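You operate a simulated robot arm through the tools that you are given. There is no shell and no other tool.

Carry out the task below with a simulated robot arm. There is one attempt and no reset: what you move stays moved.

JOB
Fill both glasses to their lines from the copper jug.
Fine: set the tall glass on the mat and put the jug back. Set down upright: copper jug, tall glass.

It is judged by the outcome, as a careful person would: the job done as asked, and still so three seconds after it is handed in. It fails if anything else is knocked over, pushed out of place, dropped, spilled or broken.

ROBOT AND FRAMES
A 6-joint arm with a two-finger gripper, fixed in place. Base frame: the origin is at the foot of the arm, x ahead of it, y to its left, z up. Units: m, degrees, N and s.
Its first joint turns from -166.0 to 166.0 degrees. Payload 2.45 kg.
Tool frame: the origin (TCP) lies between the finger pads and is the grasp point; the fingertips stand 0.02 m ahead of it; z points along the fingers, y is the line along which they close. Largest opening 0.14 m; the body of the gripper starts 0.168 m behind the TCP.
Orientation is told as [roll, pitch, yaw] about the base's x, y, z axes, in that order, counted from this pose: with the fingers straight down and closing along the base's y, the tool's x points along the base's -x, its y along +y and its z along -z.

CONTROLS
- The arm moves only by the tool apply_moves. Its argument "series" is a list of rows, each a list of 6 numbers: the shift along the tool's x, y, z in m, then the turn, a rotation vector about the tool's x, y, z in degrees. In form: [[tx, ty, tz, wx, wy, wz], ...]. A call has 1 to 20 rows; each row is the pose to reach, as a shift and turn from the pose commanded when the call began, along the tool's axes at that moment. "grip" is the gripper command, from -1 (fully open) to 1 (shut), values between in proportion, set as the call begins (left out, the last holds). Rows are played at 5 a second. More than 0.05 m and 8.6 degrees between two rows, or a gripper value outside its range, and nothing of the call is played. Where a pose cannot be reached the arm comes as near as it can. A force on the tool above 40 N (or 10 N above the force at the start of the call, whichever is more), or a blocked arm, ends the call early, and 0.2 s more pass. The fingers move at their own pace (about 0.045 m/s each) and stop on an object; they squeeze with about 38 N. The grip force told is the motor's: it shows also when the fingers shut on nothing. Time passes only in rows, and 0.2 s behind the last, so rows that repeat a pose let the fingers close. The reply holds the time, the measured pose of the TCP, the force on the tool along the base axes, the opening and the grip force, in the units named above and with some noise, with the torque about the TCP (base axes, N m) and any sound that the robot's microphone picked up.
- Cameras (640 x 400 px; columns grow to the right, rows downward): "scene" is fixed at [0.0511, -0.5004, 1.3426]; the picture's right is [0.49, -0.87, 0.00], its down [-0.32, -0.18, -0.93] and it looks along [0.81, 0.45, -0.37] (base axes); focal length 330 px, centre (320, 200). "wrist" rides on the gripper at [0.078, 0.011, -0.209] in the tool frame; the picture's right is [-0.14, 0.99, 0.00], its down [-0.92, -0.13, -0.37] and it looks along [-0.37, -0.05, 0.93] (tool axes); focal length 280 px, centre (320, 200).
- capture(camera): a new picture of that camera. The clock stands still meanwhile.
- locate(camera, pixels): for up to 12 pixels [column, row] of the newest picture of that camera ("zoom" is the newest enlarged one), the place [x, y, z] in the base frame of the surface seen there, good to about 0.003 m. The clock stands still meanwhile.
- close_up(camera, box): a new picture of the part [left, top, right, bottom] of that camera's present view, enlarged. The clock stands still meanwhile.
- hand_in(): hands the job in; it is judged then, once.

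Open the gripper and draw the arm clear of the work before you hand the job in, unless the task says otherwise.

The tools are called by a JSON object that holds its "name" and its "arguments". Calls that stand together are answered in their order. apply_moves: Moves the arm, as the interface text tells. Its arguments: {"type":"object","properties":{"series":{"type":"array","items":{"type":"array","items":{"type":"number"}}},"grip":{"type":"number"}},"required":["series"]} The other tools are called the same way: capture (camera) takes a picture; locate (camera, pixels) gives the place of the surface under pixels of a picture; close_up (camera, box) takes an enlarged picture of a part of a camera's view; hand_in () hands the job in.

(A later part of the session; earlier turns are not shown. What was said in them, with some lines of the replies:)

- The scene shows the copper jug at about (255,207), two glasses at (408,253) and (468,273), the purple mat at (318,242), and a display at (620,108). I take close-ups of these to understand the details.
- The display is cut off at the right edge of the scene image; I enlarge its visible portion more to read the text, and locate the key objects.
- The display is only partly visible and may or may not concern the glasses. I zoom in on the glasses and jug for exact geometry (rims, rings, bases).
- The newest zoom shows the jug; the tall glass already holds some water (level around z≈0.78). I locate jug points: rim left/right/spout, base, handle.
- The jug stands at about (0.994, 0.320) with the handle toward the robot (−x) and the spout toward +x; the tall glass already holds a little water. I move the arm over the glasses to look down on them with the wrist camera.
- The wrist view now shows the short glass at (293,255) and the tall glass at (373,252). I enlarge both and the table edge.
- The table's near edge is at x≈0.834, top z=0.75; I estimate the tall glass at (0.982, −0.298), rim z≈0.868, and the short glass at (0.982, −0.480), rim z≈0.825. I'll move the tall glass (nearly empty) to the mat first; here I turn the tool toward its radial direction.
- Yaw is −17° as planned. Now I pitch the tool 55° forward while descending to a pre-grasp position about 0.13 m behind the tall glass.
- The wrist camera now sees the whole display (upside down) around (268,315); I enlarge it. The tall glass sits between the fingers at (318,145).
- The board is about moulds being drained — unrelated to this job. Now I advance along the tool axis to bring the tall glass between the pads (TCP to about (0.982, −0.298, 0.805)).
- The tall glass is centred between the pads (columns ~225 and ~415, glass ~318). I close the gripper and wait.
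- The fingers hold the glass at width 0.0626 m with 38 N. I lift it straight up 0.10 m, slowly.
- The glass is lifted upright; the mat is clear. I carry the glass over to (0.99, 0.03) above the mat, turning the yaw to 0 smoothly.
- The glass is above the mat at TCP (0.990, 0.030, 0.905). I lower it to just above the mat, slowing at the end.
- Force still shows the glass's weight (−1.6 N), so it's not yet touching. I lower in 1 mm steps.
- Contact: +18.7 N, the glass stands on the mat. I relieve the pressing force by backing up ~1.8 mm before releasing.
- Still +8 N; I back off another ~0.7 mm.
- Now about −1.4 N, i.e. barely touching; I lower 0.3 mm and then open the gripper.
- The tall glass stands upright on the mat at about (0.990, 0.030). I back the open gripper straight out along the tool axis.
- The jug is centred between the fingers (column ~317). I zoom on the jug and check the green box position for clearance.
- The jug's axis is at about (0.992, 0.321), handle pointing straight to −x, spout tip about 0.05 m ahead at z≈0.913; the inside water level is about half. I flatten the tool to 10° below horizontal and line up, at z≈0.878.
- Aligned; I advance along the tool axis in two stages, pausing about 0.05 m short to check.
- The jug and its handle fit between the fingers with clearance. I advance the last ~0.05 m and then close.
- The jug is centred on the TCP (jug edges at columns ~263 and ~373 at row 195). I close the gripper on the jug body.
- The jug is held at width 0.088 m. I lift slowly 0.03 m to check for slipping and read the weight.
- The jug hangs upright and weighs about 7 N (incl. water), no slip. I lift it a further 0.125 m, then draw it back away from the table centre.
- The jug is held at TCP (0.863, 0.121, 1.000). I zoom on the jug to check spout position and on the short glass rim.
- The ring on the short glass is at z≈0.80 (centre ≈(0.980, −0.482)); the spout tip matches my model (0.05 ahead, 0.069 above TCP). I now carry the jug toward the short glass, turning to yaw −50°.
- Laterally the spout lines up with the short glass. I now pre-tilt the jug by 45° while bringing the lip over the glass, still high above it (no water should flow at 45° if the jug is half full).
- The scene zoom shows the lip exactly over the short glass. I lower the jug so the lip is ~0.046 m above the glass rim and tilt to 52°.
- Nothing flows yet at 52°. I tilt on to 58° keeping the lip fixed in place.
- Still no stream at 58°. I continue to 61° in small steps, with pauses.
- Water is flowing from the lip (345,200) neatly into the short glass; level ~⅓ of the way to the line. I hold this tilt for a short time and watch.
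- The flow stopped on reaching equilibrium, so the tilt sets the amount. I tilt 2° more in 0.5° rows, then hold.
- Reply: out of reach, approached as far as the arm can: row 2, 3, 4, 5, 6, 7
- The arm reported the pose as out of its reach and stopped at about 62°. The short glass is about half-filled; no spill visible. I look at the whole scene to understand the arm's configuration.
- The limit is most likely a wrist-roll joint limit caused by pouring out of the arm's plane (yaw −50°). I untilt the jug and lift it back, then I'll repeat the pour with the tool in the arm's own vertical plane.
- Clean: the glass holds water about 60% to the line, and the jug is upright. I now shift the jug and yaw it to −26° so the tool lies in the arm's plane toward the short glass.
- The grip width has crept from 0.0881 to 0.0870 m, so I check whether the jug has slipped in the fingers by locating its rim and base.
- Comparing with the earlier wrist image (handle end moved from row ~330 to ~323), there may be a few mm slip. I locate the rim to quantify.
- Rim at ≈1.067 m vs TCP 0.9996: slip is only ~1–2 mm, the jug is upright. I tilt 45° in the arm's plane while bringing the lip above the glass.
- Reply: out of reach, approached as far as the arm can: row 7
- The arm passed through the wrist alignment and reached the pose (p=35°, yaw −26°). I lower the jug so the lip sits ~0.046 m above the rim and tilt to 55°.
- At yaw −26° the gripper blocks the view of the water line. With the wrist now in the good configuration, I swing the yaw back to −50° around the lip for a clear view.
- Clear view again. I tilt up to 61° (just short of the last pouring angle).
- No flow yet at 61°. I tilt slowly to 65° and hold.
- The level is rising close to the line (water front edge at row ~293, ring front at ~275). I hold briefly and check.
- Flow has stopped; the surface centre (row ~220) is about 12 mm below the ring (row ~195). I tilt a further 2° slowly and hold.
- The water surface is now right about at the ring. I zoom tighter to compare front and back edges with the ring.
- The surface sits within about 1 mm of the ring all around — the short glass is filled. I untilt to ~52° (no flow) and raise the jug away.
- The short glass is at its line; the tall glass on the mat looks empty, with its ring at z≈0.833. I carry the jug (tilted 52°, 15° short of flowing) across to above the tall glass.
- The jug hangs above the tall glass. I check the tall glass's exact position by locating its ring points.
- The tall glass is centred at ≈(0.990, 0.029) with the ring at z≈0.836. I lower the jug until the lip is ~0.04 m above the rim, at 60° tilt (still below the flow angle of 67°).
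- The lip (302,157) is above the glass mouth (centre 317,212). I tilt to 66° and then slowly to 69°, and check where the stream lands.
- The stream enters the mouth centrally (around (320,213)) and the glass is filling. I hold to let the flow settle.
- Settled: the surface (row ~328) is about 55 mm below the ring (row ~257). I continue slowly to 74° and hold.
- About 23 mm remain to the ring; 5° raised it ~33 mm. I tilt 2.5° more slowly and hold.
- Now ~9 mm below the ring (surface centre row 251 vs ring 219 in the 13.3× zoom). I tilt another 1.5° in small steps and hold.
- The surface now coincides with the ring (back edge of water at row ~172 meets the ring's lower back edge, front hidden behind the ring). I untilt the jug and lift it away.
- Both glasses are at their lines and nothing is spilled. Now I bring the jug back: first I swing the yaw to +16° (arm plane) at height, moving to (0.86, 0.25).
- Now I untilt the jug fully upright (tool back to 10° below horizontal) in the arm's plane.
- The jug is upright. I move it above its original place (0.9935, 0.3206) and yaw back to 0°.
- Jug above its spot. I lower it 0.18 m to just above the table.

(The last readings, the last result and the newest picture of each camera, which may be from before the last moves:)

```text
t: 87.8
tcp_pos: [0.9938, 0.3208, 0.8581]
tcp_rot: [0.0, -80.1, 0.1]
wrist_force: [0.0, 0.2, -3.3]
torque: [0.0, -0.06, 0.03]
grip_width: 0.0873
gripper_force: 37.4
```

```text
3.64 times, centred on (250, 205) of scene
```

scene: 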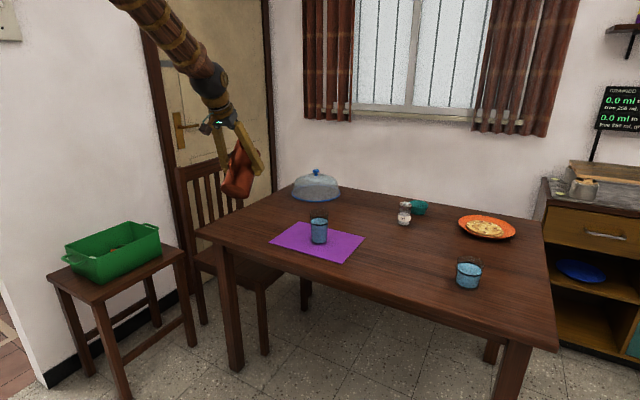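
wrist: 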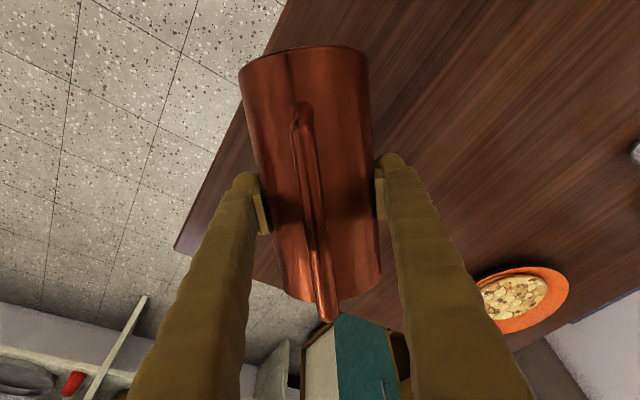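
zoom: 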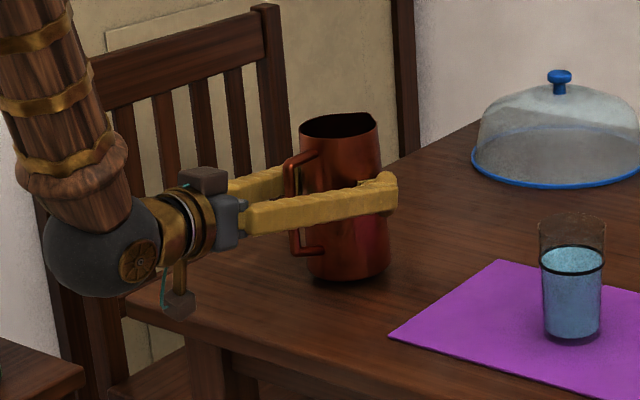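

Jug about 13 mm above the table and upright. I lower 10 mm in small steps, then feel for contact.

{"name": "apply_moves", "arguments": {"series": [[0.003, 0, 0.0005, 0, 0, 0], [0.0059, 0, 0.001, 0, 0, 0], [0.0084, 0, 0.0015, 0, 0, 0], [0.0098, 0, 0.0017, 0, 0, 0], [0.0098, 0, 0.0017, 0, 0, 0]]}}

```text
t: 89.0
tcp_pos: [0.9929, 0.3192, 0.848]
tcp_rot: [-0.1, -79.9, 0.1]
wrist_force: [-0.5, -0.1, -3.0]
torque: [0.01, 0.03, 0.01]
grip_width: 0.0869
gripper_force: 37.9
```

No contact yet (−3 N is the jug's weight). I lower 1 mm at a time.

{"name": "apply_moves", "arguments": {"series": [[0.001, 0, 0.0002, 0, 0, 0], [0.0015, 0, 0.0003, 0, 0, 0], [0.0015, 0, 0.0003, 0, 0, 0]]}}

```text
t: 89.8
tcp_pos: [0.9937, 0.3191, 0.8471]
tcp_rot: [0.2, -80.2, -0.2]
wrist_force: [0.4, -0.8, 17.6]
torque: [-0.14, 0.76, 0.04]
grip_width: 0.0869
gripper_force: 37.8
```

Contact (+17.6 N) with torque 0.76 N·m shows the robot-side edge touches first: the jug leans back slightly in the grip. I raise 1.5 mm, pitch forward 0.8°, and feel again.

{"name": "apply_moves", "arguments": {"series": [[-0.0015, 0, -0.0003, 0, 0.4, 0], [-0.0015, 0, -0.0003, 0, 0.8, 0], [-0.0015, 0, -0.0003, 0, 0.8, 0]]}}

{"name": "close_up", "arguments": {"camera": "scene", "box": [230, 175, 280, 240]}}

```text
t: 90.6
tcp_pos: [0.9935, 0.3194, 0.8465]
tcp_rot: [-0.2, -79.1, 0.1]
wrist_force: [0.7, 0.9, 3.2]
torque: [0.12, -0.41, 0.0]
grip_width: 0.0871
gripper_force: 38.2
```

```text
6.15 times, centred on (255, 208) of scene
```

zoom: 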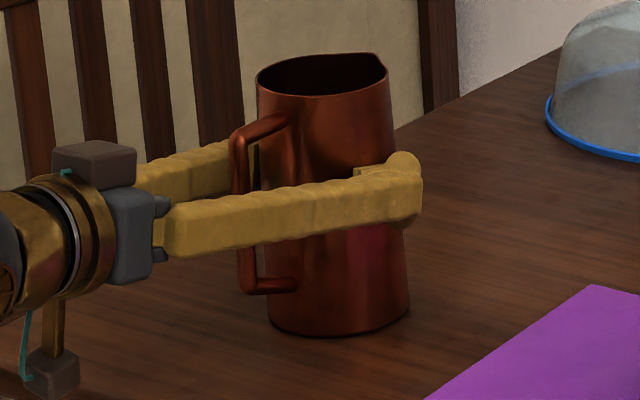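

Now the front edge touches (torque −0.41), so half that correction is right; also the jug is ~3 mm right of its original image position. I raise 2 mm, pitch back 0.4°, shift +2.5 mm in y, then lower again.

{"name": "apply_moves", "arguments": {"series": [[-0.002, 0, -0.0003, 0, 0, 0], [-0.002, 0.0012, -0.0003, 0, -0.2, 0], [-0.002, 0.0025, -0.0003, 0, -0.4, 0], [-0.002, 0.0025, -0.0003, 0, -0.4, 0]]}}

{"name": "apply_moves", "arguments": {"series": [[0.0005, 0, 0.0001, 0, 0, 0], [0.001, 0, 0.0002, 0, 0, 0], [0.0015, 0, 0.0003, 0, 0, 0], [0.0018, 0, 0.0003, 0, 0, 0], [0.0018, 0, 0.0003, 0, 0, 0]]}}

```text
t: 91.6
tcp_pos: [0.994, 0.3217, 0.8491]
tcp_rot: [-0.1, -79.7, 0.1]
wrist_force: [-0.1, 0.2, -3.4]
torque: [-0.01, -0.06, -0.05]
grip_width: 0.0871
gripper_force: 37.3
```

```text
t: 92.8
tcp_pos: [0.9941, 0.3213, 0.8467]
tcp_rot: [-0.1, -79.6, 0.2]
wrist_force: [-0.4, 0.0, -4.1]
torque: [0.03, -0.02, -0.02]
grip_width: 0.0872
gripper_force: 37.8
```

Not quite touching yet; I lower another 1 mm in 0.3 mm steps.

{"name": "apply_moves", "arguments": {"series": [[0.0003, 0, 0, 0, 0, 0], [0.0006, 0, 0.0001, 0, 0, 0], [0.0006, 0, 0.0001, 0, 0, 0]]}}

```text
t: 93.6
tcp_pos: [0.9937, 0.3224, 0.8473]
tcp_rot: [0.0, -79.6, 0.1]
wrist_force: [0.1, -0.4, -2.4]
torque: [0.04, 0.05, -0.02]
grip_width: 0.087
gripper_force: 38.6
```

{"name": "apply_moves", "arguments": {"series": [[0.0003, 0, 0.0001, 0, 0, 0], [0.0005, 0, 0.0001, 0, 0, 0], [0.0005, 0, 0.0001, 0, 0, 0]]}}

```text
t: 94.4
tcp_pos: [0.9945, 0.3217, 0.847]
tcp_rot: [0.1, -79.7, 0.0]
wrist_force: [-3.1, -0.1, 6.8]
torque: [-0.08, 0.6, 0.03]
grip_width: 0.0871
gripper_force: 37.9
```

Contact with a net ~10 N, tiny residual lean (~0.2°). I pitch forward 0.2° and ease up 0.3 mm before releasing.

{"name": "apply_moves", "arguments": {"series": [[-0.0003, 0, -0.0001, 0, 0.2, 0], [-0.0003, 0, -0.0001, 0, 0.2, 0]]}}

```text
t: 95.0
tcp_pos: [0.9935, 0.323, 0.8473]
tcp_rot: [0.1, -79.5, 0.1]
wrist_force: [3.0, 0.2, 3.3]
torque: [0.06, -0.56, -0.02]
grip_width: 0.0876
gripper_force: 38.1
```

The jug is essentially flat on the table (light contact either edge). I open the gripper.

{"name": "apply_moves", "arguments": {"series": [[0, 0, 0, 0, 0, 0], [0, 0, 0, 0, 0, 0], [0, 0, 0, 0, 0, 0], [0, 0, 0, 0, 0, 0], [0, 0, 0, 0, 0, 0], [0, 0, 0, 0, 0, 0]], "grip": -1}}

{"name": "close_up", "arguments": {"camera": "scene", "box": [230, 175, 280, 240]}}

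{"name": "capture", "arguments": {"camera": "wrist"}}

```text
t: 96.4
tcp_pos: [0.9927, 0.3202, 0.8474]
tcp_rot: [0.0, -79.4, 0.1]
wrist_force: [0.3, -0.6, 0.3]
torque: [0.0, 0.03, -0.02]
grip_width: 0.1401
gripper_force: 0.0
```

```text
6.15 times, centred on (255, 208) of scene
```

zoom: 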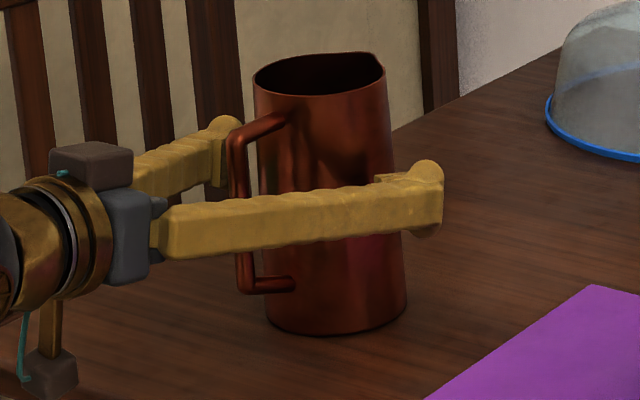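

```text
taken
```

wrist: 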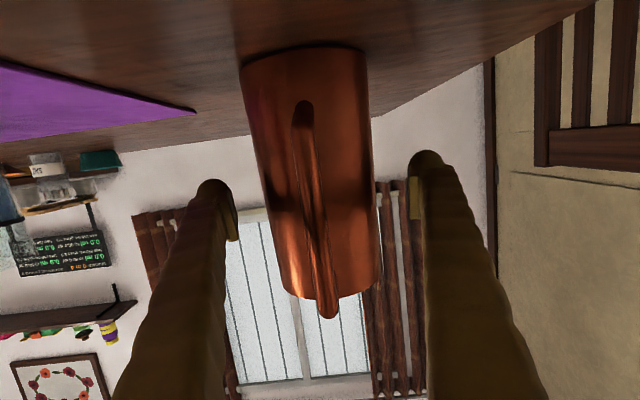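

The jug stands free and upright within ~3 mm of its original place. I retract straight back along the tool axis, keeping the handle between the open fingers.

{"name": "apply_moves", "arguments": {"series": [[0, 0, -0.01, 0, 0, 0], [0, 0, -0.03, 0, 0, 0], [0, 0, -0.055, 0, 0, 0], [0, 0, -0.085, 0, 0, 0], [0, 0, -0.12, 0, 0, 0], [0, 0, -0.155, 0, 0, 0], [0, 0, -0.19, 0, 0, 0], [0, 0, -0.21, 0, 0, 0]]}}

{"name": "capture", "arguments": {"camera": "scene"}}

{"name": "close_up", "arguments": {"camera": "scene", "box": [230, 175, 280, 240]}}

{"name": "locate", "arguments": {"camera": "zoom", "pixels": [[268, 325], [335, 335], [400, 308], [320, 97], [235, 200]]}}

```text
t: 98.2
tcp_pos: [0.7857, 0.322, 0.8858]
tcp_rot: [-0.1, -79.4, 0.1]
wrist_force: [-0.5, 0.3, 0.7]
torque: [-0.02, -0.05, 0.01]
grip_width: 0.1401
gripper_force: 0.0
```

```text
taken
```

scene: 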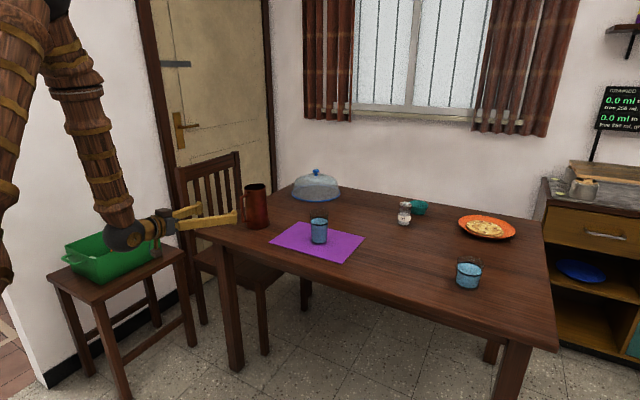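

```text
6.15 times, centred on (255, 208) of scene
```

zoom: 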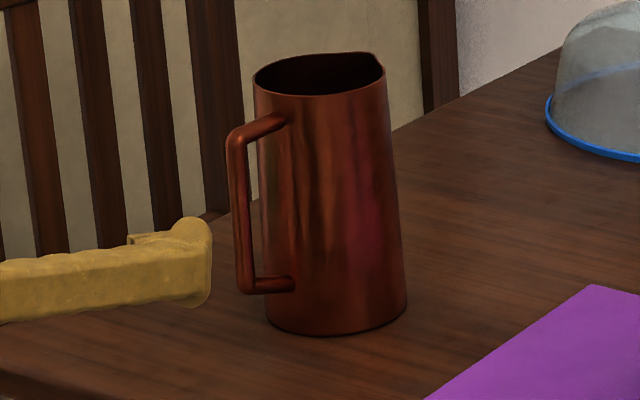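

```text
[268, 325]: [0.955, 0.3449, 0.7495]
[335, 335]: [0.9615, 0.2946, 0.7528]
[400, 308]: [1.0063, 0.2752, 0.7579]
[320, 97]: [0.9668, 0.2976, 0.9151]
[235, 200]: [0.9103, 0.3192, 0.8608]
```

The jug is back within ~4 mm of its start. I raise the arm clear of the table.

{"name": "apply_moves", "arguments": {"series": [[-0.0351, 0, -0.0066, 0, 0, 0], [-0.0702, 0, -0.0131, 0, 0, 0], [-0.1053, 0, -0.0197, 0, 0, 0], [-0.1404, 0, -0.0263, 0, 0, 0], [-0.1755, 0, -0.0329, 0, 0, 0], [-0.2106, 0, -0.0394, 0, 0, 0], [-0.2457, 0, -0.046, 0, 0, 0]]}}

{"name": "capture", "arguments": {"camera": "scene"}}

{"name": "close_up", "arguments": {"camera": "scene", "box": [303, 200, 335, 245]}}

{"name": "close_up", "arguments": {"camera": "scene", "box": [450, 250, 490, 295]}}

{"name": "close_up", "arguments": {"camera": "scene", "box": [220, 170, 500, 300]}}

```text
t: 99.8
tcp_pos: [0.7866, 0.3223, 1.1367]
tcp_rot: [-0.1, -79.4, 0.3]
wrist_force: [0.0, -0.4, 0.0]
torque: [-0.01, -0.01, -0.02]
grip_width: 0.1402
gripper_force: 0.1
```

```text
taken
```

scene: 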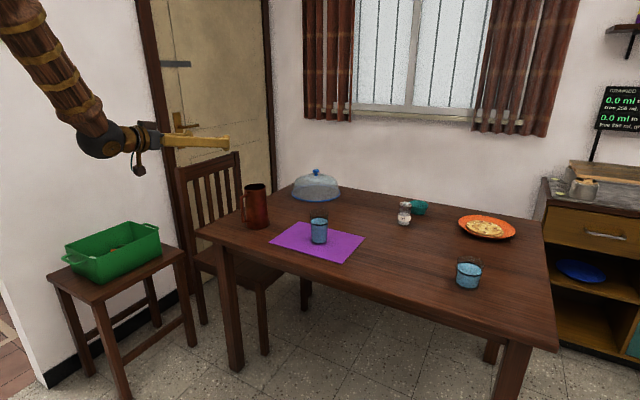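

```text
8.89 times, centred on (319, 222) of scene
```

zoom: 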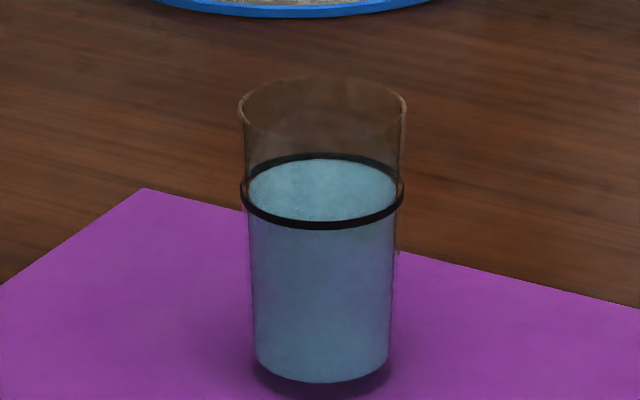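

```text
8.89 times, centred on (470, 272) of scene
```

zoom: 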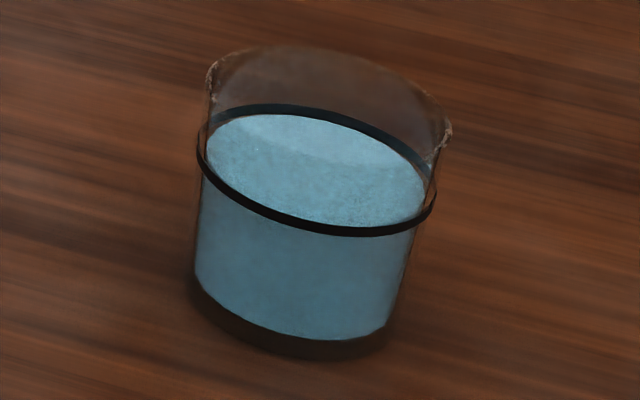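

```text
2.29 times, centred on (360, 235) of scene
```

zoom: 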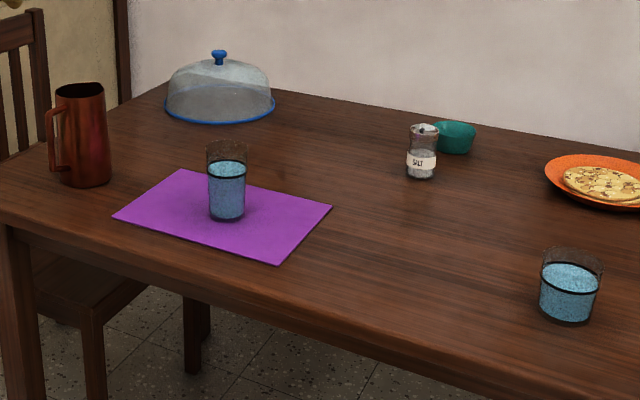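

Both glasses are filled to their rings, the tall glass stands upright on the mat, the jug is back upright in its place, nothing is spilled, and the open gripper is clear of the work. I hand the job in.

{"name": "hand_in", "arguments": {}}

```text
The job is handed in.
```

I filled both glasses to their lines from the copper jug and handed the job in; the result of the judging wasn't shown.

- **Glasses:** In the last close-ups, the water in each glass was within about 1 mm of its ring.
- **Tall glass:** It stands upright on the mat. I moved it there while it was empty and filled it in place, so it was never carried full.
- **Jug:** It is upright and about 4 mm from where it started.
- **Spills and other objects:** The final pictures showed no spilled water. Nothing else on the table looked moved.
- **Arm:** The gripper is open and raised clear of the table.

The first pour into the short glass stopped partway because the arm could not tilt any further from that angle. I drew the jug back, came in from a different direction and finished it.
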